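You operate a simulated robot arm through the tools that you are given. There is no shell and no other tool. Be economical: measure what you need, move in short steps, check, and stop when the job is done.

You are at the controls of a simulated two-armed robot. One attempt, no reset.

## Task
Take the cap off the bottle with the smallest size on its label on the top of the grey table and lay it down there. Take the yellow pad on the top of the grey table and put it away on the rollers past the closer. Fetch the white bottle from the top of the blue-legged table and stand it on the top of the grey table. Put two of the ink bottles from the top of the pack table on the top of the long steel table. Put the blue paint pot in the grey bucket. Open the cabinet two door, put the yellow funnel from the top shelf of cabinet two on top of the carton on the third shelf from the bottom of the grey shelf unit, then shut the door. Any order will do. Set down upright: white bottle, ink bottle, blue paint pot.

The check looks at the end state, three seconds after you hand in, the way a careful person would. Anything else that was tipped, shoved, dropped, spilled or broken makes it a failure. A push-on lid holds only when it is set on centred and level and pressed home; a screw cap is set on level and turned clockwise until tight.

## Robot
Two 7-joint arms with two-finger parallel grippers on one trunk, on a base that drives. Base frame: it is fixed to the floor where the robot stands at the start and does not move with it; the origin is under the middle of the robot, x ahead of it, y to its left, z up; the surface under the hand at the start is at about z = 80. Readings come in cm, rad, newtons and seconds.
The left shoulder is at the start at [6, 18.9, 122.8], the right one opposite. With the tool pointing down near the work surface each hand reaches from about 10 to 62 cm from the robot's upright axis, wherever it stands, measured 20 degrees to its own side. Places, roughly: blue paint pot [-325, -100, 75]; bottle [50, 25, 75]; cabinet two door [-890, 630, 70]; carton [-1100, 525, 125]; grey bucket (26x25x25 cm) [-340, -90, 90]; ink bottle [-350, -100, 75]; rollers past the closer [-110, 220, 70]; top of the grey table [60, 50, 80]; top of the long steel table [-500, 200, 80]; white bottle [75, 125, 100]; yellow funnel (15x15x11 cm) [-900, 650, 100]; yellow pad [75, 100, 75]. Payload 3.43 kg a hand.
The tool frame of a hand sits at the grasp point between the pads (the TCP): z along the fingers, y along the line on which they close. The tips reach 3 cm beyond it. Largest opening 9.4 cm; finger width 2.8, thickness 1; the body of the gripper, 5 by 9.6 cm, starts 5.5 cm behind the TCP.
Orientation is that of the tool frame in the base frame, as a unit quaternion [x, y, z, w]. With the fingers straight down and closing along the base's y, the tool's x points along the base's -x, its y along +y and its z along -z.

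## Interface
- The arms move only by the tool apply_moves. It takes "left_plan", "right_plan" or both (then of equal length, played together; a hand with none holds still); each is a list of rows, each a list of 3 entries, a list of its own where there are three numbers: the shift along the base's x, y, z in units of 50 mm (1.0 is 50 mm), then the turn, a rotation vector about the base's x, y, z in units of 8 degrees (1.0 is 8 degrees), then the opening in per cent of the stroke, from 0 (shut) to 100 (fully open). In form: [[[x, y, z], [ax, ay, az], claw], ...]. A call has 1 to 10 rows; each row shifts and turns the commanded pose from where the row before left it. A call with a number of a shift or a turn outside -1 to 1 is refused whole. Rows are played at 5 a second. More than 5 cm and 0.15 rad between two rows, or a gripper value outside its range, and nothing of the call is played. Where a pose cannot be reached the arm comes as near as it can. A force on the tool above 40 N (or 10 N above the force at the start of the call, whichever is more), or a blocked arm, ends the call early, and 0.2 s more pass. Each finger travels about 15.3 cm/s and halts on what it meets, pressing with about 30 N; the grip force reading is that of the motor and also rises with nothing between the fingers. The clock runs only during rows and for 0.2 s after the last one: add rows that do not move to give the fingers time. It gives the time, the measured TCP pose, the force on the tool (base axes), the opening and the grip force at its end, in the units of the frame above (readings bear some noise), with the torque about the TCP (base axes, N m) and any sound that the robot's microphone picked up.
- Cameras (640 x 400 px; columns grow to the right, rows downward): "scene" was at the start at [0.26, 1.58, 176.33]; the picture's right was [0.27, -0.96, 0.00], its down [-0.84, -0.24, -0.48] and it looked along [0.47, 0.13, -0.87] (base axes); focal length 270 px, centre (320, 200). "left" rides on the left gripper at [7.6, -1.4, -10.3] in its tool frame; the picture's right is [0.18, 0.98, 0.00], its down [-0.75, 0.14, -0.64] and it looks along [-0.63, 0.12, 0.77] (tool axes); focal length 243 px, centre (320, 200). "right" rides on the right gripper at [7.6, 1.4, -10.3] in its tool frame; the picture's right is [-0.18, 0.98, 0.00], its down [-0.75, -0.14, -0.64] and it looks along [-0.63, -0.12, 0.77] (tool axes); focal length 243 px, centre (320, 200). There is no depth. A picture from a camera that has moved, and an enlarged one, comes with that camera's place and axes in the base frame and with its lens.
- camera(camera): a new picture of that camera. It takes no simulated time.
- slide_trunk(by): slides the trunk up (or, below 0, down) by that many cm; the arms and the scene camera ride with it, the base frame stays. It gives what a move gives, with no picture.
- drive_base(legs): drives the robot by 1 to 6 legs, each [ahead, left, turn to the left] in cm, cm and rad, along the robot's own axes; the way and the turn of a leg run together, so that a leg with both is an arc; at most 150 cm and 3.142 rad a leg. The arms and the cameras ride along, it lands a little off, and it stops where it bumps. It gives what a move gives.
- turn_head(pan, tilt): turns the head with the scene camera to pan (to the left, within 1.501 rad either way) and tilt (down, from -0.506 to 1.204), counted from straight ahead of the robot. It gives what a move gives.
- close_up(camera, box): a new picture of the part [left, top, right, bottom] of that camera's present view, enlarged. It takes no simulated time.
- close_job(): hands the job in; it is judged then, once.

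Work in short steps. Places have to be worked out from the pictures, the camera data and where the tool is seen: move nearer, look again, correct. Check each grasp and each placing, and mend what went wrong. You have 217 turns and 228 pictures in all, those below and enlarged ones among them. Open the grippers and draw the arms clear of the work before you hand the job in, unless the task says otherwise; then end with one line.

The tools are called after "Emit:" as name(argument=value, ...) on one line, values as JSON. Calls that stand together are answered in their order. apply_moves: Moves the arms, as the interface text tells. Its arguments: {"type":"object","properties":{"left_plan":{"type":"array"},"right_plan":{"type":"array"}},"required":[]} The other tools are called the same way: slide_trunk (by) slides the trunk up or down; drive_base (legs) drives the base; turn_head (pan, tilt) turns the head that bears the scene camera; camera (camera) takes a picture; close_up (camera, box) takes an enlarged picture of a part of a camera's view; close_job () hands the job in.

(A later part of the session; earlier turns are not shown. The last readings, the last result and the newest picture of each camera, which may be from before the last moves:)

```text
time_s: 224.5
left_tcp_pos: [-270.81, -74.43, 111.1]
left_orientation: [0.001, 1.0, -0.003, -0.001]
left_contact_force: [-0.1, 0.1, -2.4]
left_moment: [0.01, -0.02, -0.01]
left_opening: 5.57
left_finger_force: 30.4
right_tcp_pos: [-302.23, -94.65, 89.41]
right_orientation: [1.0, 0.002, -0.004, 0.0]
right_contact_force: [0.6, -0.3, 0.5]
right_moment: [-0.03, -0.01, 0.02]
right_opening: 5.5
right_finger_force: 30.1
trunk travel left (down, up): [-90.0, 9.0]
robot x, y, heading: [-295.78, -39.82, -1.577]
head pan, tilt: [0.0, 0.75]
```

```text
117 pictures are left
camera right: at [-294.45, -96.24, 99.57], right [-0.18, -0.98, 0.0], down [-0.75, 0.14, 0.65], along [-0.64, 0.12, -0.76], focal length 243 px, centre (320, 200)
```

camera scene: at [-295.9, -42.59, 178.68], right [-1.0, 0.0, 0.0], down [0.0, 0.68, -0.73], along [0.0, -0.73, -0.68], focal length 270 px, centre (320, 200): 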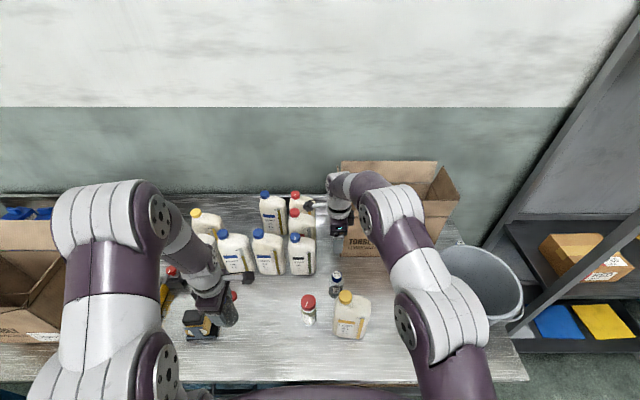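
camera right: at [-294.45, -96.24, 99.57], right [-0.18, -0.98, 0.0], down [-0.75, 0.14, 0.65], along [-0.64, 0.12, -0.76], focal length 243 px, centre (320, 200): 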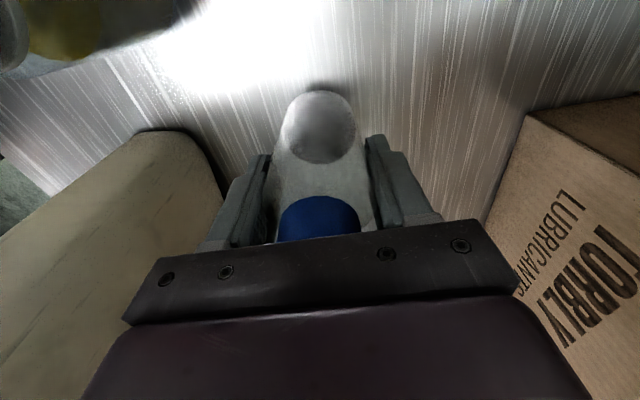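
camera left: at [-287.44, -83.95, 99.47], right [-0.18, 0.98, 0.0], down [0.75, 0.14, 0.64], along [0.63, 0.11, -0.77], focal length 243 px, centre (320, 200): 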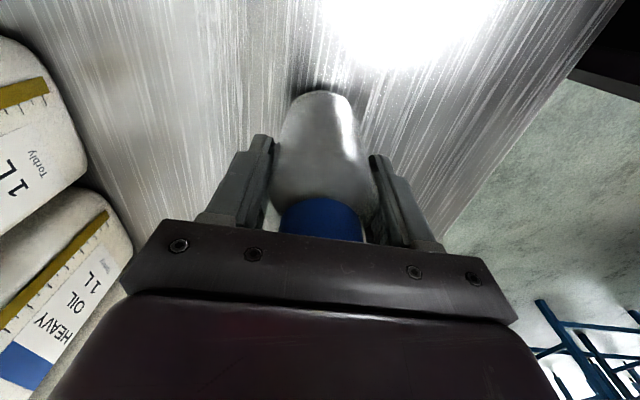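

Ink 2 is held too. I lift it to z≈113 and retract, then back away from the table.

Emit:
apply_moves(right_plan=[[[0, 0, 0.9], [0, 0, 0], 35], [[0, 0, 0.9], [0, 0, 0], 35], [[0, 0, 0.9], [0, 0, 0], 35], [[0, 0, 0.9], [0, 0, 0], 35], [[0, 0, 0.9], [0, 0, 0], 35], [[-0.4, 0.6, 0.4], [0, 0, 0], 35], [[-0.4, 0.8, 0], [0, 0, 0], 35], [[-0.4, 0.8, 0], [0, 0, 0], 35], [[-0.4, 0.8, 0], [0, 0, 0], 35], [[-0.4, 0.8, 0], [0, 0, 0], 35]])

Emit:
drive_base(legs=[[-60, 0, 0]])

Emit:
camera(camera="scene")

```text
time_s: 226.7
left_tcp_pos: [-270.89, -74.25, 111.01]
left_orientation: [0.0, 1.0, -0.004, 0.001]
left_contact_force: [-0.1, 0.3, -2.8]
left_moment: [-0.06, -0.03, 0.01]
left_opening: 5.56
left_finger_force: 30.0
right_tcp_pos: [-311.99, -75.67, 113.78]
right_orientation: [1.0, 0.003, -0.003, 0.001]
right_contact_force: [-0.9, -0.2, -0.1]
right_moment: [-0.05, -0.02, 0.01]
right_opening: 5.48
right_finger_force: 30.1
trunk travel left (down, up): [-90.0, 9.0]
robot x, y, heading: [-296.08, -39.77, -1.577]
head pan, tilt: [0.0, 0.75]
```

```text
time_s: 230.2
left_tcp_pos: [-270.57, -11.91, 111.07]
left_orientation: [-0.007, 1.0, -0.002, 0.0]
left_contact_force: [0.6, -0.1, -3.0]
left_moment: [-0.03, 0.0, -0.02]
left_opening: 5.59
left_finger_force: 29.8
right_tcp_pos: [-311.81, -13.8, 113.7]
right_orientation: [1.0, 0.012, -0.003, 0.0]
right_contact_force: [-0.1, -0.1, -0.6]
right_moment: [-0.02, 0.0, 0.01]
right_opening: 5.45
right_finger_force: 30.0
trunk travel left (down, up): [-90.0, 9.0]
robot x, y, heading: [-296.33, 22.41, -1.555]
head pan, tilt: [0.0, 0.75]
```

```text
116 pictures are left
camera scene: at [-296.5, 19.67, 178.68], right [-1.0, -0.01, 0.0], down [-0.01, 0.68, -0.73], along [0.01, -0.73, -0.68], focal length 270 px, centre (320, 200)
```

scene: 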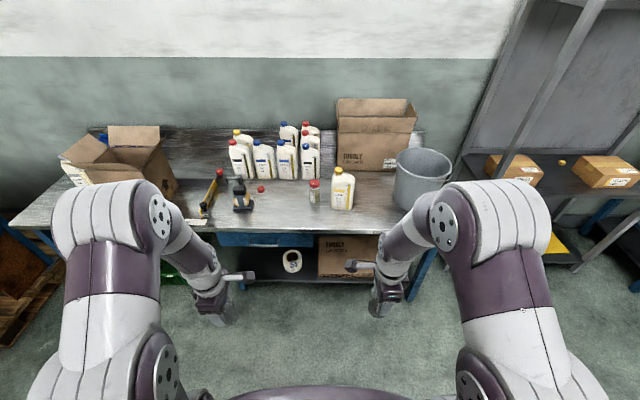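

I check the right hand's bottle and turn the head to survey; then turn around toward the long steel table.

Emit:
camera(camera="right")

Emit:
drive_base(legs=[[0, 0, -1.6]])

Emit:
turn_head(pan=-0.5, tilt=0.4)

Emit:
camera(camera="scene")

```text
115 pictures are left
camera right: at [-303.98, -15.34, 123.96], right [-0.16, -0.99, 0.0], down [-0.75, 0.12, 0.65], along [-0.64, 0.1, -0.76], focal length 243 px, centre (320, 200)
```

right: 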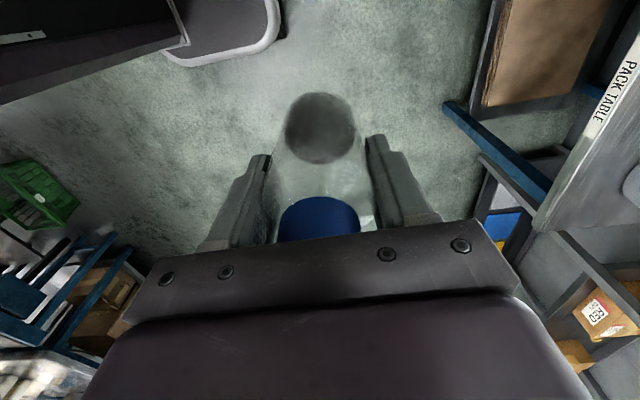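

```text
time_s: 234.5
left_tcp_pos: [-331.76, -2.09, 111.06]
left_orientation: [0.717, 0.697, -0.001, -0.003]
left_contact_force: [0.1, -0.4, -2.1]
left_moment: [-0.01, 0.0, 0.0]
left_opening: 5.54
left_finger_force: 30.3
right_tcp_pos: [-332.14, 39.09, 113.8]
right_orientation: [-0.7, 0.714, 0.002, 0.003]
right_contact_force: [0.6, -0.3, -0.3]
right_moment: [-0.03, 0.01, 0.0]
right_opening: 5.48
right_finger_force: 29.7
trunk travel left (down, up): [-90.0, 9.0]
robot x, y, heading: [-296.68, 22.12, 3.117]
head pan, tilt: [0.0, 0.75]
```

```text
time_s: 235.4
left_tcp_pos: [-331.69, -1.97, 111.07]
left_orientation: [0.716, 0.698, -0.001, -0.002]
left_contact_force: [0.6, 0.5, -2.2]
left_moment: [0.04, 0.0, 0.0]
left_opening: 5.58
left_finger_force: 30.0
right_tcp_pos: [-332.07, 39.11, 113.84]
right_orientation: [-0.7, 0.714, 0.003, 0.002]
right_contact_force: [0.4, -0.5, -0.6]
right_moment: [0.04, -0.01, -0.03]
right_opening: 5.48
right_finger_force: 29.9
trunk travel left (down, up): [-90.0, 9.0]
robot x, y, heading: [-296.57, 22.0, 3.111]
head pan, tilt: [-0.499, 0.4]
```

```text
114 pictures are left
camera scene: at [-298.62, 26.57, 181.79], right [0.5, 0.87, 0.0], down [0.34, -0.2, -0.92], along [-0.8, 0.46, -0.39], focal length 270 px, centre (320, 200)
```

scene: 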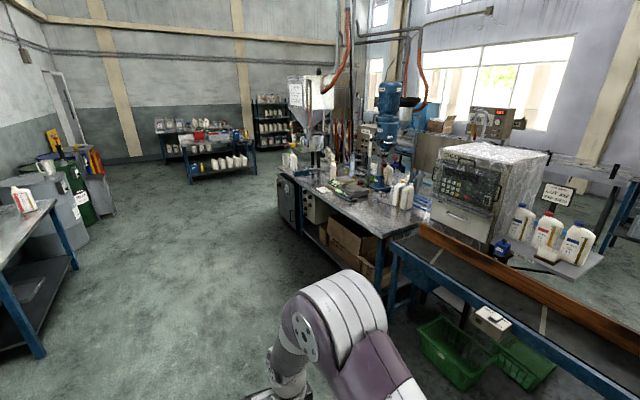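

Ink 2 is in the hand (it is light). The steel table's front edge is y≈152 with x from about -420 to -618. I zoom for free space there.

Emit:
close_up(camera="scene", box=[265, 120, 445, 260])

```text
2.86 times, centred on (355, 190) of scene
camera zoom: at [-298.62, 26.57, 181.79], right [0.5, 0.87, 0.0], down [0.34, -0.2, -0.92], along [-0.8, 0.46, -0.39], focal length 771 px, centre (220, 229)
```

zoom: 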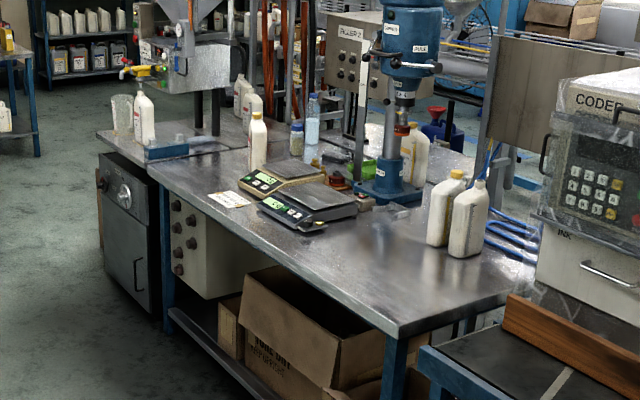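

There is free steel near the front right, around [-445…-468, 170]. I drive there: ahead along -x, then turn to face +y.

Emit:
drive_base(legs=[[140, 0, 0], [20, 0, 0], [0, 0, -1.54], [55, 0, 0]])

Emit:
turn_head(pan=0.0, tilt=0.7)

Emit:
camera(camera="scene")

```text
time_s: 250.1
left_tcp_pos: [-481.39, 116.18, 111.11]
left_orientation: [1.0, 0.002, 0.001, -0.003]
left_contact_force: [0.1, -0.1, -2.8]
left_moment: [-0.01, 0.02, 0.01]
left_opening: 5.56
left_finger_force: 29.9
right_tcp_pos: [-440.39, 117.53, 113.8]
right_orientation: [-0.005, 1.0, 0.0, 0.004]
right_contact_force: [0.2, -0.2, -0.4]
right_moment: [0.02, 0.01, 0.0]
right_opening: 5.48
right_finger_force: 30.2
trunk travel left (down, up): [-90.0, 9.0]
robot x, y, heading: [-455.96, 81.21, 1.579]
head pan, tilt: [-0.499, 0.4]
```

```text
time_s: 251.0
left_tcp_pos: [-481.49, 116.14, 111.05]
left_orientation: [1.0, 0.001, 0.001, -0.003]
left_contact_force: [0.7, 0.0, -2.5]
left_moment: [-0.02, 0.02, -0.02]
left_opening: 5.54
left_finger_force: 30.1
right_tcp_pos: [-440.3, 117.75, 113.76]
right_orientation: [-0.005, 1.0, 0.0, 0.003]
right_contact_force: [0.0, 0.4, -1.3]
right_moment: [0.02, 0.02, 0.01]
right_opening: 5.48
right_finger_force: 30.2
trunk travel left (down, up): [-90.0, 9.0]
robot x, y, heading: [-455.65, 81.58, 1.578]
head pan, tilt: [0.0, 0.7]
```

```text
112 pictures are left
camera scene: at [-456.12, 84.05, 179.11], right [1.0, 0.0, 0.0], down [0.0, -0.64, -0.77], along [0.0, 0.77, -0.64], focal length 270 px, centre (320, 200)
```

scene: 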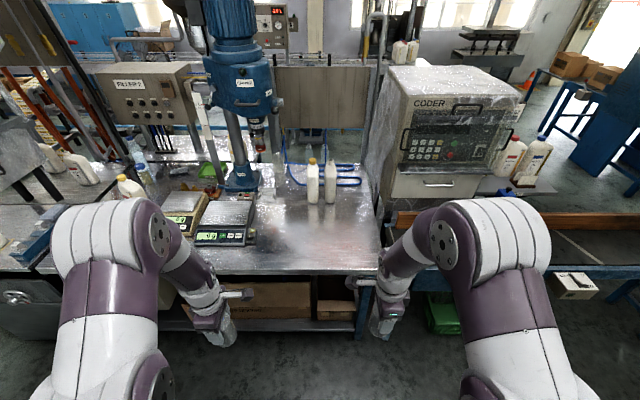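

Free steel between x≈-485 and -433. I drive 32 cm forward and place the left ink at ≈[-474,171], the right at ≈[-445,171].

Emit:
drive_base(legs=[[32, 0, -0.008]])

Emit:
apply_moves(left_plan=[[[0.3, 0.8, 0], [0, 0, 0], 35], [[0.3, 0.8, 0], [0, 0, 0], 35], [[0.3, 0.8, 0], [0, 0, 0], 35], [[0.3, 0.8, 0], [0, 0, 0], 35], [[0.2, 0.8, 0], [0, 0, 0], 35], [[0, 0, -0.9], [0, 0, 0], 35], [[0, 0, -0.9], [0, 0, 0], 35], [[0, 0, -0.9], [0, 0, 0], 35], [[0, 0, -0.9], [0, 0, 0], 35]], right_plan=[[[-0.2, 0.8, 0], [0, 0, 0], 35], [[-0.2, 0.8, 0], [0, 0, 0], 35], [[-0.2, 0.8, 0], [0, 0, 0], 35], [[-0.2, 0.8, 0], [0, 0, 0], 35], [[-0.2, 0.8, 0], [0, 0, 0], 35], [[0, 0, -0.9], [0, 0, 0], 35], [[0, 0, -0.9], [0, 0, 0], 35], [[0, 0, -0.9], [0, 0, 0], 35], [[0, 0, -0.9], [0, 0, 0], 35]])

Emit:
camera(camera="scene")

Emit:
camera(camera="left")

Emit:
camera(camera="right")

```text
time_s: 253.2
left_tcp_pos: [-480.61, 148.91, 111.08]
left_orientation: [1.0, -0.006, 0.0, -0.004]
left_contact_force: [0.0, 0.0, -3.0]
left_moment: [-0.01, 0.03, 0.02]
left_opening: 5.56
left_finger_force: 29.6
right_tcp_pos: [-439.55, 149.68, 113.91]
right_orientation: [0.004, 1.0, 0.0, 0.004]
right_contact_force: [0.1, 0.2, -0.8]
right_moment: [0.04, 0.02, 0.0]
right_opening: 5.48
right_finger_force: 30.4
trunk travel left (down, up): [-90.0, 9.0]
robot x, y, heading: [-456.12, 113.83, 1.553]
head pan, tilt: [0.0, 0.7]
```

```text
time_s: 255.2
left_tcp_pos: [-473.58, 168.87, 93.39]
left_orientation: [1.0, -0.008, 0.001, -0.003]
left_contact_force: [0.3, 0.2, -2.4]
left_moment: [0.0, -0.02, -0.01]
left_opening: 5.58
left_finger_force: 29.5
right_tcp_pos: [-444.73, 170.07, 95.98]
right_orientation: [0.004, 1.0, 0.0, 0.003]
right_contact_force: [-0.2, 0.1, 0.0]
right_moment: [0.01, 0.02, 0.01]
right_opening: 5.47
right_finger_force: 29.9
trunk travel left (down, up): [-90.0, 9.0]
robot x, y, heading: [-455.85, 114.08, 1.553]
head pan, tilt: [0.0, 0.7]
```

```text
111 pictures are left
camera scene: at [-455.93, 116.67, 179.12], right [1.0, -0.02, 0.0], down [-0.01, -0.65, -0.76], along [0.01, 0.76, -0.65], focal length 270 px, centre (320, 200)
```

scene: 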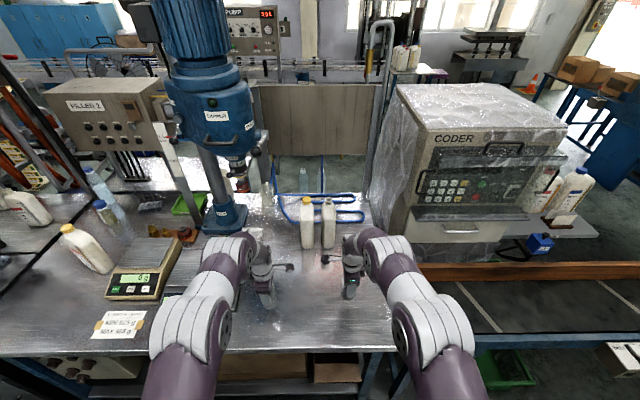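

```text
110 pictures are left
camera left: at [-465.93, 170.24, 103.63], right [0.17, -0.99, 0.0], down [-0.76, -0.13, 0.64], along [-0.63, -0.11, -0.77], focal length 243 px, centre (320, 200)
```

left: 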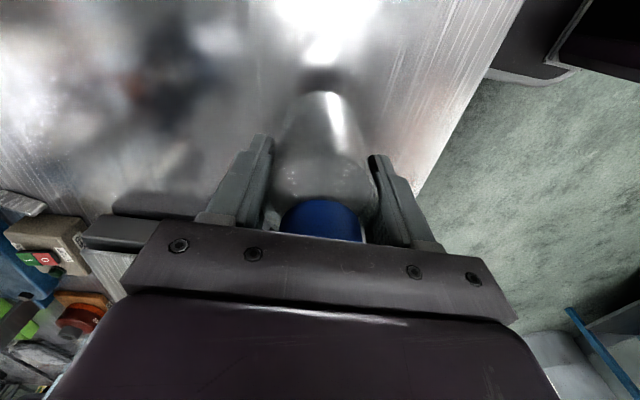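

```text
109 pictures are left
camera right: at [-452.24, 171.49, 106.07], right [0.19, 0.98, 0.0], down [0.75, -0.15, 0.65], along [0.63, -0.12, -0.76], focal length 243 px, centre (320, 200)
```

right: 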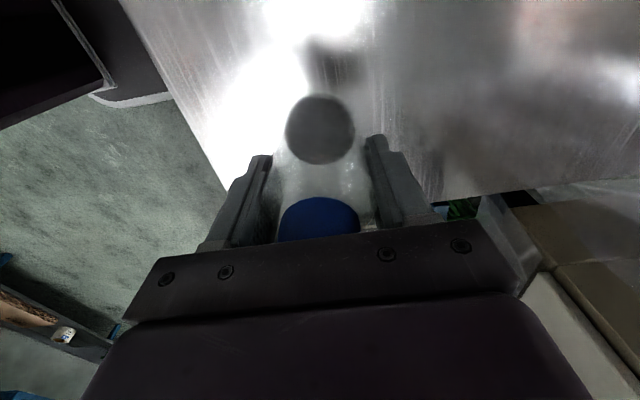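

Both are over clear steel. I lower the left first until touch.

Emit:
apply_moves(left_plan=[[[0, 0, -0.5], [0, 0, 0], 35], [[0, 0, -0.3], [0, 0, 0], 35], [[0, 0, -0.1], [0, 0, 0], 35], [[0, 0, -0.06], [0, 0, 0], 35], [[0, 0, -0.06], [0, 0, 0], 35], [[0, 0, -0.05], [0, 0, 0], 35], [[0, 0, -0.05], [0, 0, 0], 35]], right_plan=[[[0, 0, -0.5], [0, 0, 0], 35], [[0, 0, -0.5], [0, 0, 0], 35], [[0, 0, -0.3], [0, 0, 0], 35], [[0, 0, 0], [0, 0, 0], 35], [[0, 0, 0], [0, 0, 0], 35], [[0, 0, 0], [0, 0, 0], 35], [[0, 0, 0], [0, 0, 0], 35]])

```text
time_s: 256.8
left_tcp_pos: [-473.46, 169.06, 87.62]
left_orientation: [1.0, -0.009, -0.001, -0.005]
left_contact_force: [1.6, -1.8, 12.1]
left_moment: [-0.42, 0.1, 0.09]
left_opening: 5.55
left_finger_force: 29.9
right_tcp_pos: [-444.37, 169.59, 89.5]
right_orientation: [0.005, 1.0, 0.001, 0.003]
right_contact_force: [-0.6, -0.4, -0.9]
right_moment: [-0.01, -0.01, -0.02]
right_opening: 5.45
right_finger_force: 30.0
trunk travel left (down, up): [-90.0, 9.0]
robot x, y, heading: [-455.96, 114.63, 1.553]
head pan, tilt: [0.0, 0.7]
```

The left bottle touches at 87.6. I release it and lower the right one.

Emit:
apply_moves(left_plan=[[[0, 0, 0.01], [0, 0, 0], 35], [[0, 0, 0], [0, 0, 0], 55], [[0, 0, 0], [0, 0, 0], 72], [[0, 0, 0], [0, 0, 0], 72], [[0, 0, 0.3], [0, 0, 0], 72], [[0, 0, 0.8], [0, 0, 0], 72], [[0, 0, 0.8], [0, 0, 0], 72], [[0, 0, 0.8], [0, 0, 0], 72]], right_plan=[[[0, 0, -0.1], [0, 0, 0], 35], [[0, 0, -0.08], [0, 0, 0], 35], [[0, 0, -0.06], [0, 0, 0], 35], [[0, 0, -0.05], [0, 0, 0], 35], [[0, 0, -0.05], [0, 0, 0], 35], [[0, 0, 0], [0, 0, 0], 35], [[0, 0, 0], [0, 0, 0], 35], [[0, 0, 0], [0, 0, 0], 35]])

Emit:
camera(camera="left")

```text
time_s: 258.6
left_tcp_pos: [-473.82, 168.93, 101.03]
left_orientation: [1.0, -0.008, 0.0, -0.002]
left_contact_force: [0.0, 0.2, 0.5]
left_moment: [0.0, 0.03, -0.01]
left_opening: 6.76
left_finger_force: 0.1
right_tcp_pos: [-444.49, 169.77, 87.68]
right_orientation: [0.004, 1.0, 0.001, 0.003]
right_contact_force: [-0.8, 1.7, 4.2]
right_moment: [-0.02, 0.03, 0.0]
right_opening: 5.48
right_finger_force: 29.7
trunk travel left (down, up): [-90.0, 9.0]
robot x, y, heading: [-455.96, 114.11, 1.556]
head pan, tilt: [0.0, 0.7]
```

```text
108 pictures are left
camera left: at [-466.09, 170.24, 111.32], right [0.17, -0.99, 0.0], down [-0.76, -0.13, 0.64], along [-0.63, -0.11, -0.77], focal length 243 px, centre (320, 200)
```

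left: 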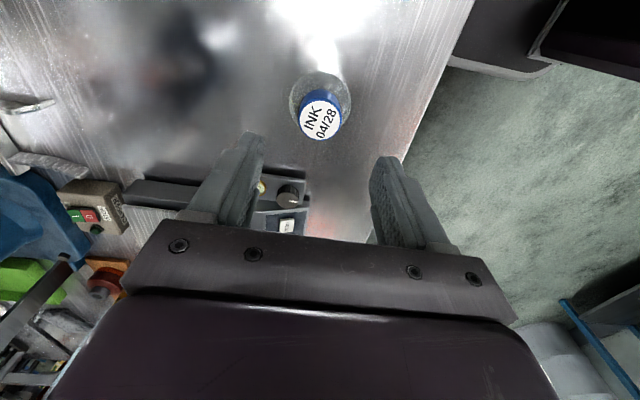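

Ink 1 stands. The right touches at 87.7 (4 N); I release it and rise.

Emit:
apply_moves(right_plan=[[[0, 0, -0.02], [0, 0, 0], 35], [[0, 0, 0], [0, 0, 0], 55], [[0, 0, 0], [0, 0, 0], 72], [[0, 0, 0], [0, 0, 0], 72], [[0, 0, 0.3], [0, 0, 0], 72], [[0, 0, 0.8], [0, 0, 0], 72], [[0, 0, 0.8], [0, 0, 0], 72], [[0, 0, 0.8], [0, 0, 0], 72], [[0, -0.3, 0.8], [0, 0, 0], 72], [[0, -0.3, 0.8], [0, 0, 0], 72]], left_plan=[[[0, 0, 0.8], [0, 0, 0], 72], [[0, 0, 0.8], [0, 0, 0], 72], [[0, -0.6, 0.3], [0, 0, 0], 72], [[0, -0.6, 0], [0, 0, 0], 72], [[0, -0.6, 0], [0, 0, 0], 72], [[0, 0, 0], [0, 0, 0], 72], [[0, 0, 0], [0, 0, 0], 72], [[0, 0, 0], [0, 0, 0], 72], [[0, 0, 0], [0, 0, 0], 72], [[0, 0, 0], [0, 0, 0], 72]])

Emit:
camera(camera="scene")

```text
time_s: 260.8
left_tcp_pos: [-473.31, 159.86, 110.58]
left_orientation: [1.0, -0.007, 0.001, -0.004]
left_contact_force: [-0.2, -0.7, 0.6]
left_moment: [0.07, 0.02, -0.03]
left_opening: 6.79
left_finger_force: 0.1
right_tcp_pos: [-444.74, 166.61, 108.88]
right_orientation: [0.004, 1.0, 0.0, 0.004]
right_contact_force: [-0.5, -0.5, 1.1]
right_moment: [-0.01, 0.01, -0.02]
right_opening: 6.77
right_finger_force: 0.0
trunk travel left (down, up): [-90.0, 9.0]
robot x, y, heading: [-455.72, 114.51, 1.552]
head pan, tilt: [0.0, 0.7]
```

```text
107 pictures are left
camera scene: at [-455.91, 116.18, 179.1], right [1.0, -0.02, 0.0], down [-0.01, -0.64, -0.77], along [0.01, 0.77, -0.64], focal length 270 px, centre (320, 200)
```

scene: 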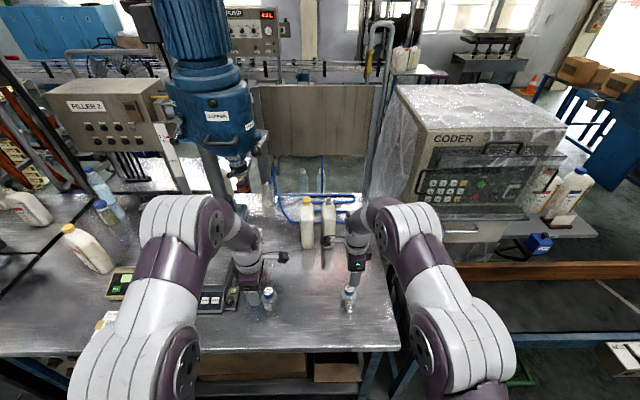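

Both ink bottles stand on the steel table. Now to cabinet two: I retract, back away, turn to -x and look ahead.

Emit:
apply_moves(right_plan=[[[0, -0.8, 0.4], [0, 0, 0], 72], [[0, -0.8, 0.4], [0, 0, 0], 72], [[0.2, -0.6, 0.4], [0, 0, 0], 72]], left_plan=[[[0, -0.8, 0.4], [0, 0, 0], 72], [[-0.3, -0.5, 0.4], [0, 0, 0], 72], [[-0.5, 0, 0.2], [0, 0, 0], 72]])

Emit:
drive_base(legs=[[-60, 0, 0.02], [0, 0, 1.57]])

Emit:
turn_head(pan=-0.5, tilt=0.25)

Emit:
camera(camera="scene")

```text
time_s: 261.6
left_tcp_pos: [-477.66, 153.54, 115.37]
left_orientation: [1.0, -0.007, 0.0, -0.003]
left_contact_force: [0.0, 0.3, -0.1]
left_moment: [0.01, -0.01, -0.01]
left_opening: 6.77
left_finger_force: 0.0
right_tcp_pos: [-443.42, 155.51, 114.9]
right_orientation: [0.005, 1.0, 0.0, 0.004]
right_contact_force: [0.0, -0.2, -0.2]
right_moment: [0.01, -0.02, -0.01]
right_opening: 6.79
right_finger_force: 0.1
trunk travel left (down, up): [-90.0, 9.0]
robot x, y, heading: [-455.96, 113.79, 1.559]
head pan, tilt: [0.0, 0.7]
```

```text
time_s: 268.7
left_tcp_pos: [-496.47, 33.01, 115.41]
left_orientation: [0.726, 0.688, -0.001, -0.003]
left_contact_force: [0.1, -0.5, -0.7]
left_moment: [0.04, 0.01, -0.03]
left_opening: 6.76
left_finger_force: 0.1
right_tcp_pos: [-497.26, 67.34, 114.82]
right_orientation: [-0.689, 0.724, 0.003, 0.002]
right_contact_force: [-0.1, -0.3, -0.3]
right_moment: [0.03, 0.02, 0.04]
right_opening: 6.79
right_finger_force: 0.1
trunk travel left (down, up): [-90.0, 9.0]
robot x, y, heading: [-456.48, 52.98, 3.089]
head pan, tilt: [0.0, 0.7]
```

```text
time_s: 269.6
left_tcp_pos: [-496.48, 33.05, 115.44]
left_orientation: [0.727, 0.687, -0.001, -0.003]
left_contact_force: [1.4, -0.6, 0.2]
left_moment: [0.01, 0.01, 0.01]
left_opening: 6.8
left_finger_force: 0.2
right_tcp_pos: [-497.24, 67.38, 114.89]
right_orientation: [-0.69, 0.723, 0.003, 0.002]
right_contact_force: [-0.7, -0.4, 0.0]
right_moment: [0.0, -0.01, 0.01]
right_opening: 6.76
right_finger_force: 0.0
trunk travel left (down, up): [-90.0, 9.0]
robot x, y, heading: [-456.24, 53.15, 3.089]
head pan, tilt: [-0.499, 0.25]
```

```text
106 pictures are left
camera scene: at [-458.34, 57.56, 183.18], right [0.53, 0.85, 0.0], down [0.21, -0.13, -0.97], along [-0.82, 0.51, -0.25], focal length 270 px, centre (320, 200)
```

scene: 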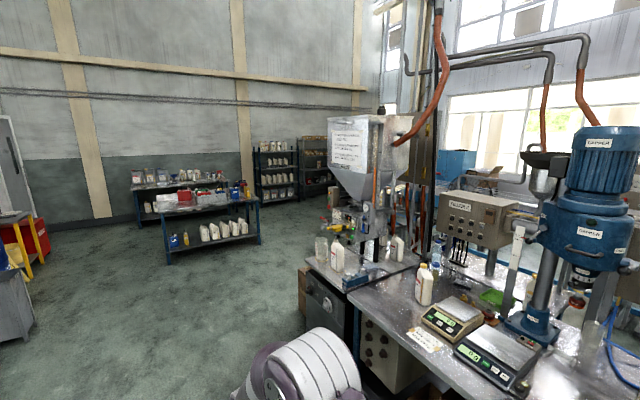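

The corridor to the cabinets lies between the steel table's end (x≈-640) and the bench at x≈-865. I drive to x≈-745 and turn to face +y.

Emit:
drive_base(legs=[[5, 0, 0.05], [145, 0, 0], [140, 0, 0], [0, 0, -1.57]])

Emit:
turn_head(pan=0.25, tilt=0.2)

Emit:
camera(camera="scene")

```text
time_s: 288.1
left_tcp_pos: [-774.01, 92.84, 115.35]
left_orientation: [1.0, -0.004, 0.001, -0.002]
left_contact_force: [-0.1, 0.7, 0.9]
left_moment: [0.03, -0.02, 0.0]
left_opening: 6.79
left_finger_force: 0.1
right_tcp_pos: [-739.77, 95.25, 114.97]
right_orientation: [0.001, 1.0, 0.0, 0.003]
right_contact_force: [0.9, -0.3, 0.7]
right_moment: [0.02, -0.01, 0.02]
right_opening: 6.77
right_finger_force: 0.0
trunk travel left (down, up): [-90.0, 9.0]
robot x, y, heading: [-751.89, 53.79, 1.564]
head pan, tilt: [-0.499, 0.25]
```

```text
time_s: 289.2
left_tcp_pos: [-774.09, 92.89, 115.43]
left_orientation: [1.0, -0.004, 0.001, -0.003]
left_contact_force: [-0.4, 0.5, 0.1]
left_moment: [0.0, 0.04, 0.01]
left_opening: 6.78
left_finger_force: 0.1
right_tcp_pos: [-739.8, 95.22, 114.91]
right_orientation: [0.001, 1.0, 0.0, 0.003]
right_contact_force: [-0.3, 0.0, -1.2]
right_moment: [0.01, -0.01, 0.01]
right_opening: 6.78
right_finger_force: 0.1
trunk travel left (down, up): [-90.0, 9.0]
robot x, y, heading: [-751.49, 53.62, 1.57]
head pan, tilt: [0.25, 0.201]
```

```text
105 pictures are left
camera scene: at [-754.24, 56.56, 183.65], right [0.97, 0.24, 0.0], down [0.05, -0.19, -0.98], along [-0.23, 0.95, -0.2], focal length 270 px, centre (320, 200)
```

scene: 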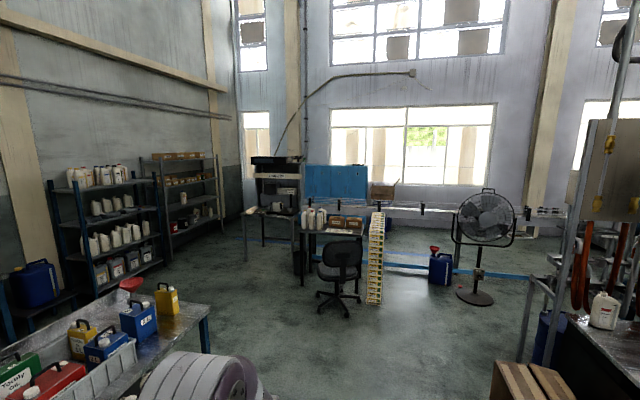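

I enlarge the cabinet area and the grey shelf unit.

Emit:
close_up(camera="scene", box=[230, 140, 450, 320])

Emit:
close_up(camera="scene", box=[40, 130, 260, 290])

```text
2.22 times, centred on (340, 230) of scene
camera zoom: at [-754.24, 56.56, 183.65], right [0.97, 0.24, 0.0], down [0.05, -0.19, -0.98], along [-0.23, 0.95, -0.2], focal length 599 px, centre (276, 133)
```

zoom: 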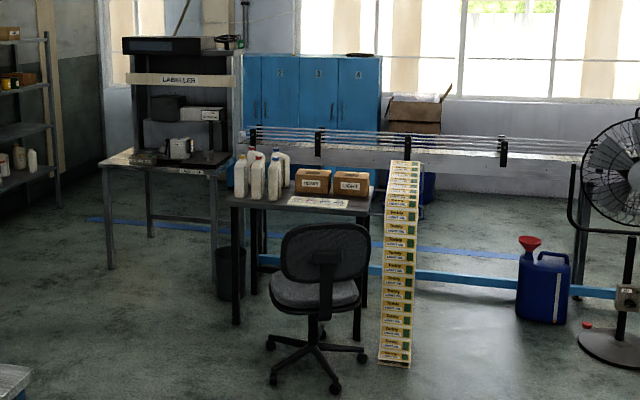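

```text
2.50 times, centred on (150, 210) of scene
camera zoom: at [-754.24, 56.56, 183.65], right [0.97, 0.24, 0.0], down [0.05, -0.19, -0.98], along [-0.23, 0.95, -0.2], focal length 674 px, centre (745, 175)
```

zoom: 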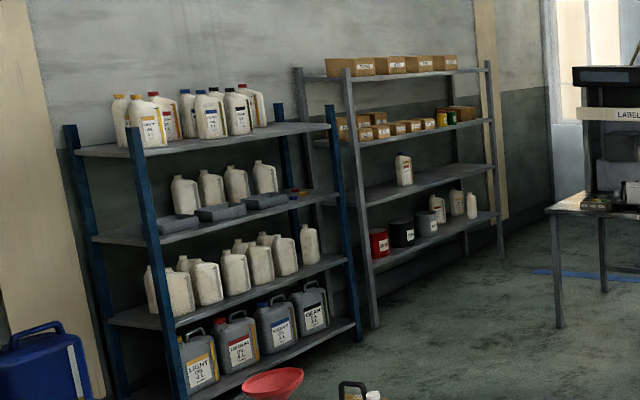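

Blue lockers 2, 3, 4 stand at y≈640 behind the labeller line (y≈425–500); the grey shelf unit's front is at x≈-1085, y 397–538. A passage lies at x≈-1025. I drive to y≈252 first, then turn to -x.

Emit:
drive_base(legs=[[140, 0, 0], [58, 0, 0], [0, 0, 1.57]])

Emit:
turn_head(pan=-0.3, tilt=0.4)

Emit:
camera(camera="scene")

```text
time_s: 302.9
left_tcp_pos: [-789.83, 228.16, 115.45]
left_orientation: [0.705, 0.709, -0.002, -0.002]
left_contact_force: [0.1, 0.4, 0.0]
left_moment: [0.0, 0.01, -0.01]
left_opening: 6.75
left_finger_force: 0.0
right_tcp_pos: [-792.73, 262.29, 114.92]
right_orientation: [0.711, -0.703, -0.003, -0.003]
right_contact_force: [-0.3, 0.2, 1.4]
right_moment: [0.02, 0.04, 0.0]
right_opening: 6.79
right_finger_force: 0.1
trunk travel left (down, up): [-90.0, 9.0]
robot x, y, heading: [-750.65, 250.16, -3.136]
head pan, tilt: [0.25, 0.201]
```

```text
time_s: 303.8
left_tcp_pos: [-789.87, 228.05, 115.38]
left_orientation: [0.705, 0.709, -0.002, -0.003]
left_contact_force: [0.2, 0.2, -0.8]
left_moment: [-0.03, 0.02, 0.0]
left_opening: 6.79
left_finger_force: 0.1
right_tcp_pos: [-792.69, 262.27, 114.86]
right_orientation: [0.712, -0.703, -0.003, -0.002]
right_contact_force: [-0.6, 0.6, 0.0]
right_moment: [0.0, 0.01, 0.0]
right_opening: 6.77
right_finger_force: 0.0
trunk travel left (down, up): [-90.0, 9.0]
robot x, y, heading: [-750.72, 250.78, -3.134]
head pan, tilt: [-0.3, 0.4]
```

```text
102 pictures are left
camera scene: at [-753.87, 253.15, 181.79], right [0.29, 0.96, 0.0], down [0.37, -0.11, -0.92], along [-0.88, 0.27, -0.39], focal length 270 px, centre (320, 200)
```

scene: 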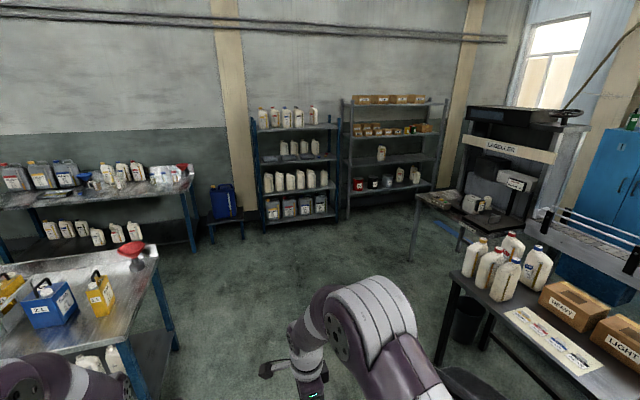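

The way is clear. I drive to x≈-1025 and turn to face +y.

Emit:
drive_base(legs=[[140, 0, -0.007], [134, 0, 0], [0, 0, -1.57]])

Emit:
turn_head(pan=-0.2, tilt=0.4)

Emit:
camera(camera="scene")

```text
time_s: 320.8
left_tcp_pos: [-1043.66, 290.1, 115.39]
left_orientation: [1.0, -0.005, 0.0, -0.003]
left_contact_force: [0.4, 0.4, -0.1]
left_moment: [0.01, 0.0, 0.01]
left_opening: 6.75
left_finger_force: 0.1
right_tcp_pos: [-1009.3, 292.67, 114.88]
right_orientation: [0.0, 1.0, 0.0, 0.003]
right_contact_force: [0.5, -0.5, 0.7]
right_moment: [-0.03, -0.03, 0.01]
right_opening: 6.77
right_finger_force: 0.0
trunk travel left (down, up): [-90.0, 9.0]
robot x, y, heading: [-1021.46, 251.06, 1.562]
head pan, tilt: [-0.3, 0.4]
```

```text
time_s: 321.5
left_tcp_pos: [-1043.58, 290.2, 115.45]
left_orientation: [1.0, -0.005, 0.001, -0.003]
left_contact_force: [0.9, -0.3, -0.3]
left_moment: [-0.01, -0.01, 0.01]
left_opening: 6.78
left_finger_force: 0.1
right_tcp_pos: [-1009.39, 292.56, 114.87]
right_orientation: [0.0, 1.0, 0.0, 0.004]
right_contact_force: [-0.2, -1.2, 0.4]
right_moment: [0.03, -0.03, 0.04]
right_opening: 6.76
right_finger_force: 0.0
trunk travel left (down, up): [-90.0, 9.0]
robot x, y, heading: [-1021.98, 251.3, 1.562]
head pan, tilt: [-0.201, 0.4]
```

```text
101 pictures are left
camera scene: at [-1019.76, 253.85, 181.79], right [0.98, -0.21, 0.0], down [-0.08, -0.38, -0.92], along [0.19, 0.9, -0.39], focal length 270 px, centre (320, 200)
```

scene: 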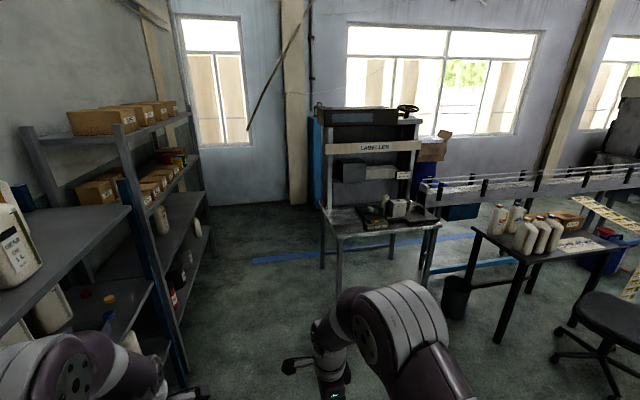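

The passage (shelf front -1085, labeller -967) is centred on my x. I drive forward 290 cm to y≈541 and look toward the lockers.

Emit:
drive_base(legs=[[145, 0, 0.008], [145, 0, 0]])

Emit:
turn_head(pan=-1.0, tilt=0.5)

Emit:
camera(camera="scene")

```text
time_s: 335.2
left_tcp_pos: [-1034.99, 575.13, 115.35]
left_orientation: [1.0, -0.023, 0.002, -0.003]
left_contact_force: [-0.6, 0.3, 0.9]
left_moment: [0.01, 0.01, 0.02]
left_opening: 6.78
left_finger_force: 0.1
right_tcp_pos: [-1000.87, 576.17, 114.94]
right_orientation: [0.02, 1.0, 0.001, 0.003]
right_contact_force: [0.3, 0.5, 1.0]
right_moment: [0.0, 0.01, 0.0]
right_opening: 6.76
right_finger_force: 0.1
trunk travel left (down, up): [-90.0, 9.0]
robot x, y, heading: [-1014.39, 534.99, 1.521]
head pan, tilt: [-0.201, 0.4]
```

```text
time_s: 336.4
left_tcp_pos: [-1034.94, 575.37, 115.38]
left_orientation: [1.0, -0.024, 0.0, -0.003]
left_contact_force: [-0.1, -0.2, 0.4]
left_moment: [0.01, 0.01, -0.02]
left_opening: 6.77
left_finger_force: 0.1
right_tcp_pos: [-1000.71, 576.26, 115.0]
right_orientation: [0.02, 1.0, 0.0, 0.003]
right_contact_force: [-0.8, -0.3, 0.2]
right_moment: [0.02, 0.02, 0.01]
right_opening: 6.76
right_finger_force: 0.0
trunk travel left (down, up): [-90.0, 9.0]
robot x, y, heading: [-1014.25, 535.0, 1.524]
head pan, tilt: [-1.0, 0.499]
```

```text
100 pictures are left
camera scene: at [-1006.97, 533.52, 180.88], right [0.5, -0.87, 0.0], down [-0.41, -0.24, -0.88], along [0.76, 0.44, -0.48], focal length 270 px, centre (320, 200)
```

scene: 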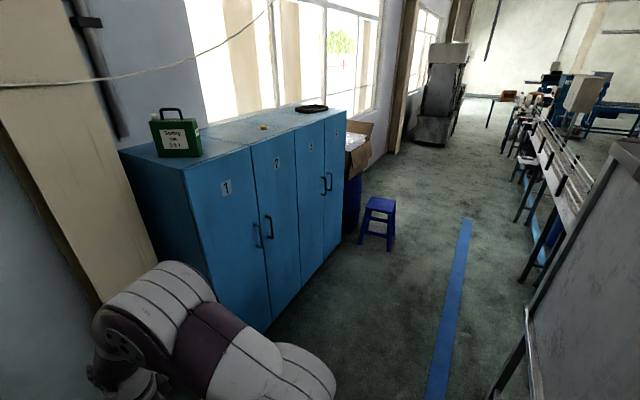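

Locker doors 1|2 share the middle with handles together; door 2 spans x≈-910…-872, hinged on its right, handle at ≈[-905, 629, 88]. I move forward a little and strafe right to stand at x≈-925.

Emit:
drive_base(legs=[[25, 0, 0.047], [0, -88, 0]])

Emit:
turn_head(pan=-0.3, tilt=0.75)

Emit:
camera(camera="scene")

```text
time_s: 342.3
left_tcp_pos: [-950.31, 598.83, 115.42]
left_orientation: [1.0, 0.006, 0.001, -0.002]
left_contact_force: [0.0, -0.4, -0.3]
left_moment: [-0.02, 0.01, -0.03]
left_opening: 6.8
left_finger_force: 0.0
right_tcp_pos: [-916.12, 601.89, 114.94]
right_orientation: [-0.009, 1.0, 0.001, 0.003]
right_contact_force: [-0.3, -0.9, -1.0]
right_moment: [0.01, 0.0, 0.02]
right_opening: 6.8
right_finger_force: 0.0
trunk travel left (down, up): [-90.0, 9.0]
robot x, y, heading: [-927.29, 559.93, 1.583]
head pan, tilt: [-1.0, 0.499]
```

```text
time_s: 343.4
left_tcp_pos: [-950.33, 598.87, 115.48]
left_orientation: [1.0, 0.007, 0.001, -0.003]
left_contact_force: [0.9, 0.4, -0.9]
left_moment: [0.0, 0.0, 0.02]
left_opening: 6.79
left_finger_force: 0.0
right_tcp_pos: [-916.3, 601.94, 114.95]
right_orientation: [-0.009, 1.0, 0.0, 0.004]
right_contact_force: [0.1, -0.5, -0.6]
right_moment: [0.0, -0.01, 0.01]
right_opening: 6.76
right_finger_force: 0.0
trunk travel left (down, up): [-90.0, 9.0]
robot x, y, heading: [-927.36, 560.22, 1.586]
head pan, tilt: [-0.3, 0.75]
```

```text
99 pictures are left
camera scene: at [-925.07, 561.86, 178.68], right [0.96, -0.28, 0.0], down [-0.19, -0.65, -0.73], along [0.21, 0.7, -0.68], focal length 270 px, centre (320, 200)
```

scene: 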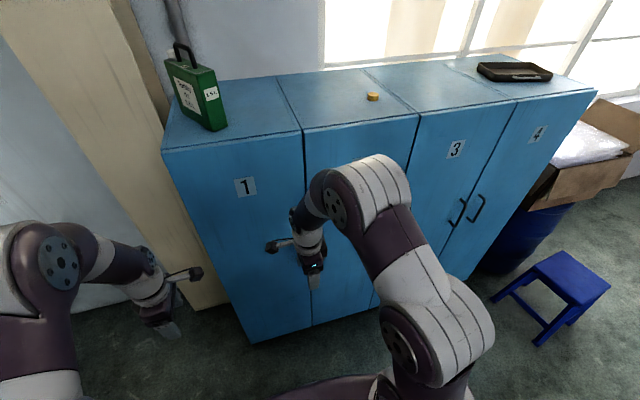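

The front is at y≈633, door 2 spans x -909…-870. I turn the right hand horizontal (pointing +y, closing along x) with a 120° combined rotation, in two calls.

Emit:
apply_moves(right_plan=[[[0.2, 0, 0], [0.577, -0.577, 0.577], 72], [[0.2, 0, 0], [0.577, -0.577, 0.577], 72], [[0.2, 0, 0], [0.577, -0.577, 0.577], 72], [[0.2, 0, 0], [0.577, -0.577, 0.577], 72], [[0.2, 0, 0], [0.577, -0.577, 0.577], 72], [[0, 0, -0.2], [0.577, -0.577, 0.577], 72], [[0, 0, -0.2], [0.577, -0.577, 0.577], 72], [[0, 0, -0.2], [0.577, -0.577, 0.577], 72]])

Emit:
apply_moves(right_plan=[[[0, 0, -0.2], [0.577, -0.577, 0.577], 72], [[0, 0, -0.2], [0.577, -0.577, 0.577], 72], [[0, 0, -0.2], [0.577, -0.577, 0.577], 72], [[0, 0, -0.2], [0.577, -0.577, 0.577], 72], [[0, 0, 0], [0.577, -0.577, 0.577], 72], [[0, 0, 0], [0.577, -0.577, 0.577], 72], [[0, 0, 0], [0.577, -0.577, 0.577], 72], [[0, 0, 0], [0, 0, 0], 72]])

Emit:
camera(camera="scene")

Emit:
camera(camera="right")

```text
time_s: 345.2
left_tcp_pos: [-950.37, 598.88, 115.47]
left_orientation: [1.0, 0.007, 0.0, -0.003]
left_contact_force: [0.5, -0.7, 0.6]
left_moment: [-0.01, -0.01, -0.01]
left_opening: 6.76
left_finger_force: 0.0
right_tcp_pos: [-912.6, 604.39, 112.22]
right_orientation: [-0.314, 0.845, 0.301, 0.312]
right_contact_force: [0.4, 1.0, -0.8]
right_moment: [-0.01, -0.02, -0.01]
right_opening: 6.78
right_finger_force: 0.1
right hand out of reach, approached as far as the arm can: row 7, 8
trunk travel left (down, up): [-90.0, 9.0]
robot x, y, heading: [-927.08, 560.15, 1.586]
head pan, tilt: [-0.3, 0.75]
```

```text
time_s: 347.0
left_tcp_pos: [-950.29, 598.79, 115.42]
left_orientation: [1.0, 0.006, 0.001, -0.002]
left_contact_force: [-0.2, -0.1, -0.2]
left_moment: [0.0, -0.02, -0.02]
left_opening: 6.77
left_finger_force: 0.0
right_tcp_pos: [-917.31, 620.01, 123.94]
right_orientation: [0.506, -0.495, -0.495, -0.504]
right_contact_force: [0.0, -0.2, 0.0]
right_moment: [-0.01, 0.0, 0.0]
right_opening: 6.77
right_finger_force: 0.0
right hand out of reach, approached as far as the arm can: row 1, 2, 3, 4, 5, 6, 7
trunk travel left (down, up): [-90.0, 9.0]
robot x, y, heading: [-927.53, 560.01, 1.587]
head pan, tilt: [-0.3, 0.75]
```

```text
98 pictures are left
camera scene: at [-925.05, 561.81, 178.68], right [0.96, -0.28, 0.0], down [-0.19, -0.65, -0.73], along [0.21, 0.7, -0.68], focal length 270 px, centre (320, 200)
```

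scene: 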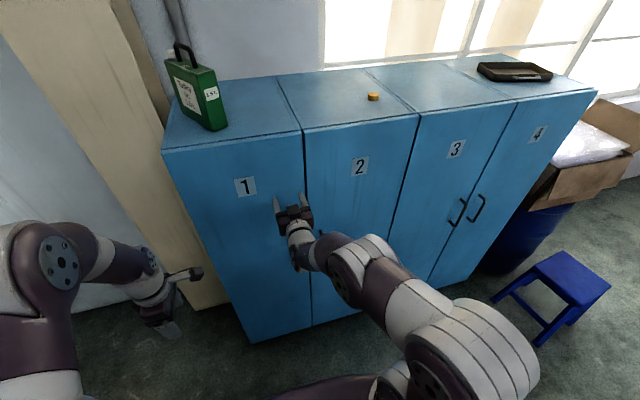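

```text
97 pictures are left
camera right: at [-918.44, 609.59, 116.31], right [-0.99, 0.0, 0.16], down [0.13, -0.64, 0.76], along [0.1, 0.77, 0.63], focal length 243 px, centre (320, 200)
```

right: 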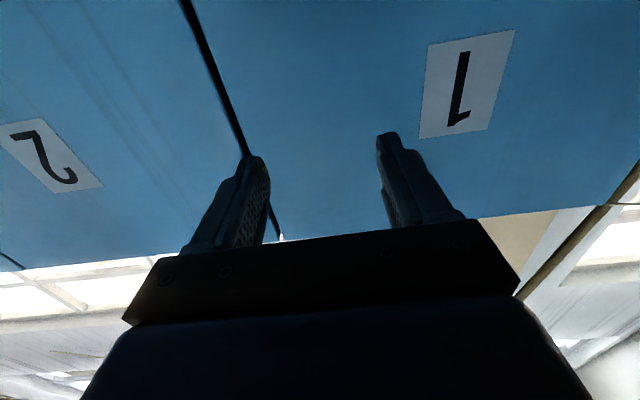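

The hand is horizontal at [-917, 620, 124]. The handle is lower, so I slide the trunk down 34 cm.

Emit:
slide_trunk(by=-34)

Emit:
camera(camera="right")

Emit:
camera(camera="scene")

```text
time_s: 350.3
left_tcp_pos: [-950.33, 598.82, 81.42]
left_orientation: [1.0, 0.007, 0.0, -0.003]
left_contact_force: [0.5, 1.1, 0.7]
left_moment: [-0.01, 0.01, -0.01]
left_opening: 6.75
left_finger_force: 0.0
right_tcp_pos: [-917.32, 620.07, 89.9]
right_orientation: [0.506, -0.496, -0.494, -0.504]
right_contact_force: [-0.8, -0.7, 0.2]
right_moment: [0.03, -0.02, 0.01]
right_opening: 6.79
right_finger_force: 0.1
trunk travel left (down, up): [-56.0, 43.0]
robot x, y, heading: [-927.28, 560.34, 1.579]
head pan, tilt: [-0.3, 0.75]
```

```text
96 pictures are left
camera right: at [-918.46, 609.59, 82.3], right [-0.99, 0.0, 0.16], down [0.13, -0.64, 0.76], along [0.1, 0.77, 0.63], focal length 243 px, centre (320, 200)
```

right: 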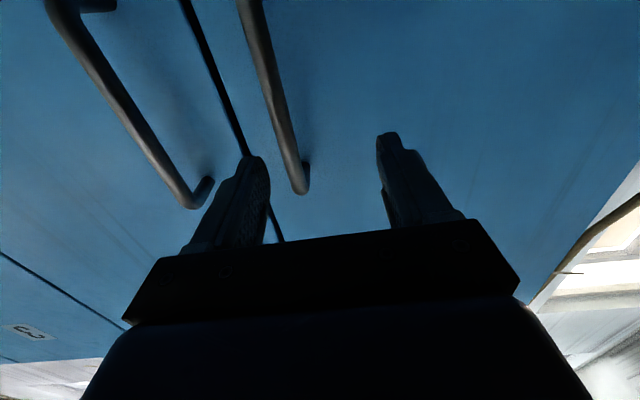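

```text
95 pictures are left
camera scene: at [-925.05, 561.85, 144.69], right [0.96, -0.28, 0.0], down [-0.19, -0.65, -0.73], along [0.21, 0.7, -0.68], focal length 270 px, centre (320, 200)
```

scene: 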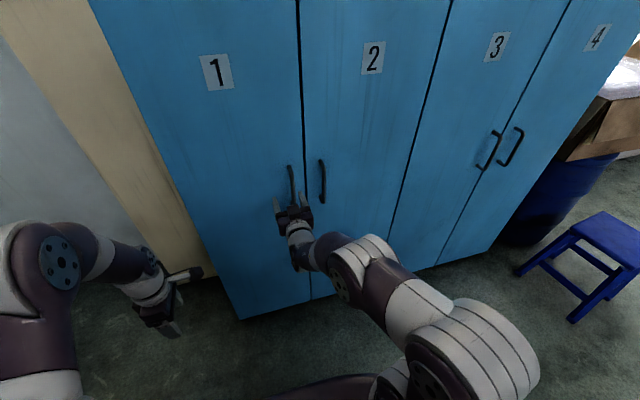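

Handle 2's bar is at x≈-903, y≈628, z≈80–95. I align the hand with it at x=-903, z≈88, staying back at y≈618.

Emit:
apply_moves(right_plan=[[[0.6, -0.3, 0], [0, 0, 0], 60], [[0.8, -0.1, -0.1], [0, 0, 0], 60], [[0.8, 0, -0.1], [0, 0, 0], 60], [[0.66, 0, -0.1], [0, 0, 0], 60], [[0, 0, 0], [0, 0, 0], 60]])

Emit:
camera(camera="right")

```text
time_s: 351.5
left_tcp_pos: [-950.24, 598.87, 81.46]
left_orientation: [1.0, 0.007, 0.0, -0.002]
left_contact_force: [0.8, -0.3, -0.3]
left_moment: [0.0, -0.01, -0.01]
left_opening: 6.76
left_finger_force: 0.1
right_tcp_pos: [-914.88, 618.88, 91.23]
right_orientation: [-0.502, 0.503, 0.488, 0.507]
right_contact_force: [-0.7, 0.5, 0.3]
right_moment: [-0.02, 0.07, 0.02]
right_opening: 5.64
right_finger_force: 0.1
right hand out of reach, approached as far as the arm can: row 1, 2, 3, 4
trunk travel left (down, up): [-56.0, 43.0]
robot x, y, heading: [-927.76, 560.22, 1.582]
head pan, tilt: [-0.3, 0.75]
```

```text
94 pictures are left
camera right: at [-916.32, 608.4, 83.66], right [-0.99, 0.02, 0.16], down [0.11, -0.64, 0.76], along [0.12, 0.77, 0.62], focal length 243 px, centre (320, 200)
```

right: 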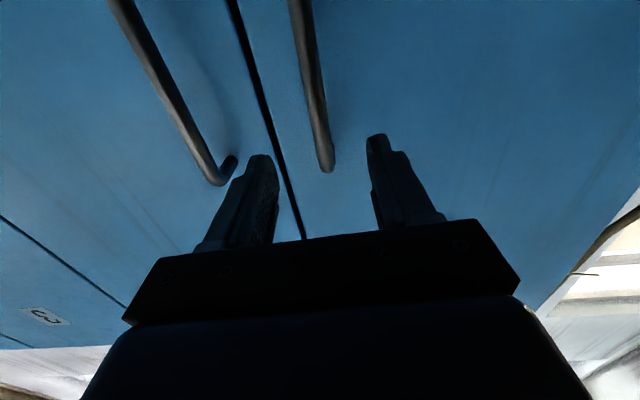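

The arm is too folded to go right. I back the base off by 14 cm to give it room, then retry.

Emit:
drive_base(legs=[[-14, 0, 0]])

Emit:
apply_moves(right_plan=[[[0.2, 0.3, 0], [0, 0, 0], 60], [[0, 0.3, 0], [0, 0, 0], 60], [[0, 0, 0], [0, 0, 0], 60]])

```text
time_s: 352.9
left_tcp_pos: [-950.02, 584.88, 81.38]
left_orientation: [1.0, 0.006, 0.002, -0.004]
left_contact_force: [0.8, 0.3, 0.6]
left_moment: [0.02, 0.0, 0.0]
left_opening: 6.77
left_finger_force: 0.1
right_tcp_pos: [-914.62, 604.63, 91.3]
right_orientation: [-0.502, 0.503, 0.487, 0.508]
right_contact_force: [0.4, -0.2, -0.2]
right_moment: [0.01, -0.03, 0.01]
right_opening: 5.64
right_finger_force: 0.0
trunk travel left (down, up): [-56.0, 43.0]
robot x, y, heading: [-927.02, 546.16, 1.579]
head pan, tilt: [-0.3, 0.75]
```

```text
time_s: 353.7
left_tcp_pos: [-950.11, 584.9, 81.49]
left_orientation: [1.0, 0.006, 0.0, -0.002]
left_contact_force: [-0.1, -0.6, 0.6]
left_moment: [0.0, 0.03, 0.0]
left_opening: 6.76
left_finger_force: 0.0
right_tcp_pos: [-914.6, 606.13, 91.29]
right_orientation: [-0.502, 0.504, 0.486, 0.508]
right_contact_force: [-0.4, -0.3, 0.7]
right_moment: [-0.02, -0.04, 0.04]
right_opening: 5.67
right_finger_force: 0.2
right hand out of reach, approached as far as the arm can: row 1
trunk travel left (down, up): [-56.0, 43.0]
robot x, y, heading: [-926.98, 546.21, 1.577]
head pan, tilt: [-0.3, 0.75]
```

Forward motion works now. I advance first, then go right.

Emit:
apply_moves(right_plan=[[[0, 0.6, 0], [0, 0, 0], 60], [[0, 0.6, 0], [0, 0, 0], 60], [[0, 0.6, 0], [0, 0, 0], 60], [[0.4, 0, 0], [0, 0, 0], 60], [[0.5, 0, -0.1], [0, 0, 0], 60], [[0.5, 0, -0.1], [0, 0, 0], 60], [[0.5, 0, -0.1], [0, 0, 0], 60], [[0.5, 0, -0.1], [0, 0, 0], 60]])

Emit:
camera(camera="right")

```text
time_s: 355.5
left_tcp_pos: [-950.1, 584.97, 81.38]
left_orientation: [1.0, 0.006, 0.0, -0.002]
left_contact_force: [-0.1, -0.9, 0.0]
left_moment: [0.03, -0.02, 0.0]
left_opening: 6.76
left_finger_force: 0.1
right_tcp_pos: [-912.06, 615.89, 90.4]
right_orientation: [-0.497, 0.51, 0.48, 0.512]
right_contact_force: [0.0, -0.4, 0.0]
right_moment: [0.02, 0.05, -0.03]
right_opening: 5.66
right_finger_force: 0.1
right hand out of reach, approached as far as the arm can: row 4, 5, 6, 7, 8
trunk travel left (down, up): [-56.0, 43.0]
robot x, y, heading: [-927.15, 546.31, 1.582]
head pan, tilt: [-0.3, 0.75]
```

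```text
93 pictures are left
camera right: at [-913.71, 605.54, 82.93], right [-0.99, 0.05, 0.16], down [0.1, -0.63, 0.77], along [0.14, 0.77, 0.62], focal length 243 px, centre (320, 200)
```

right: 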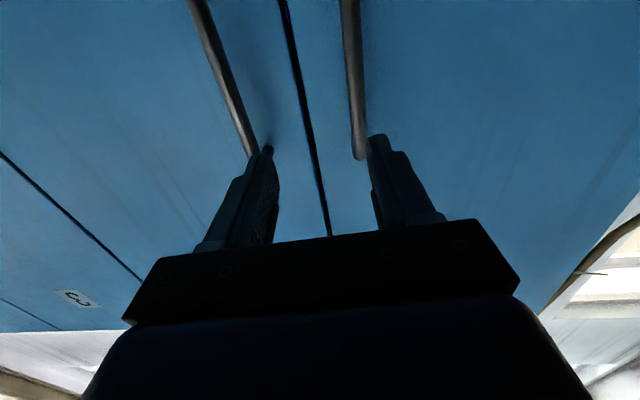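

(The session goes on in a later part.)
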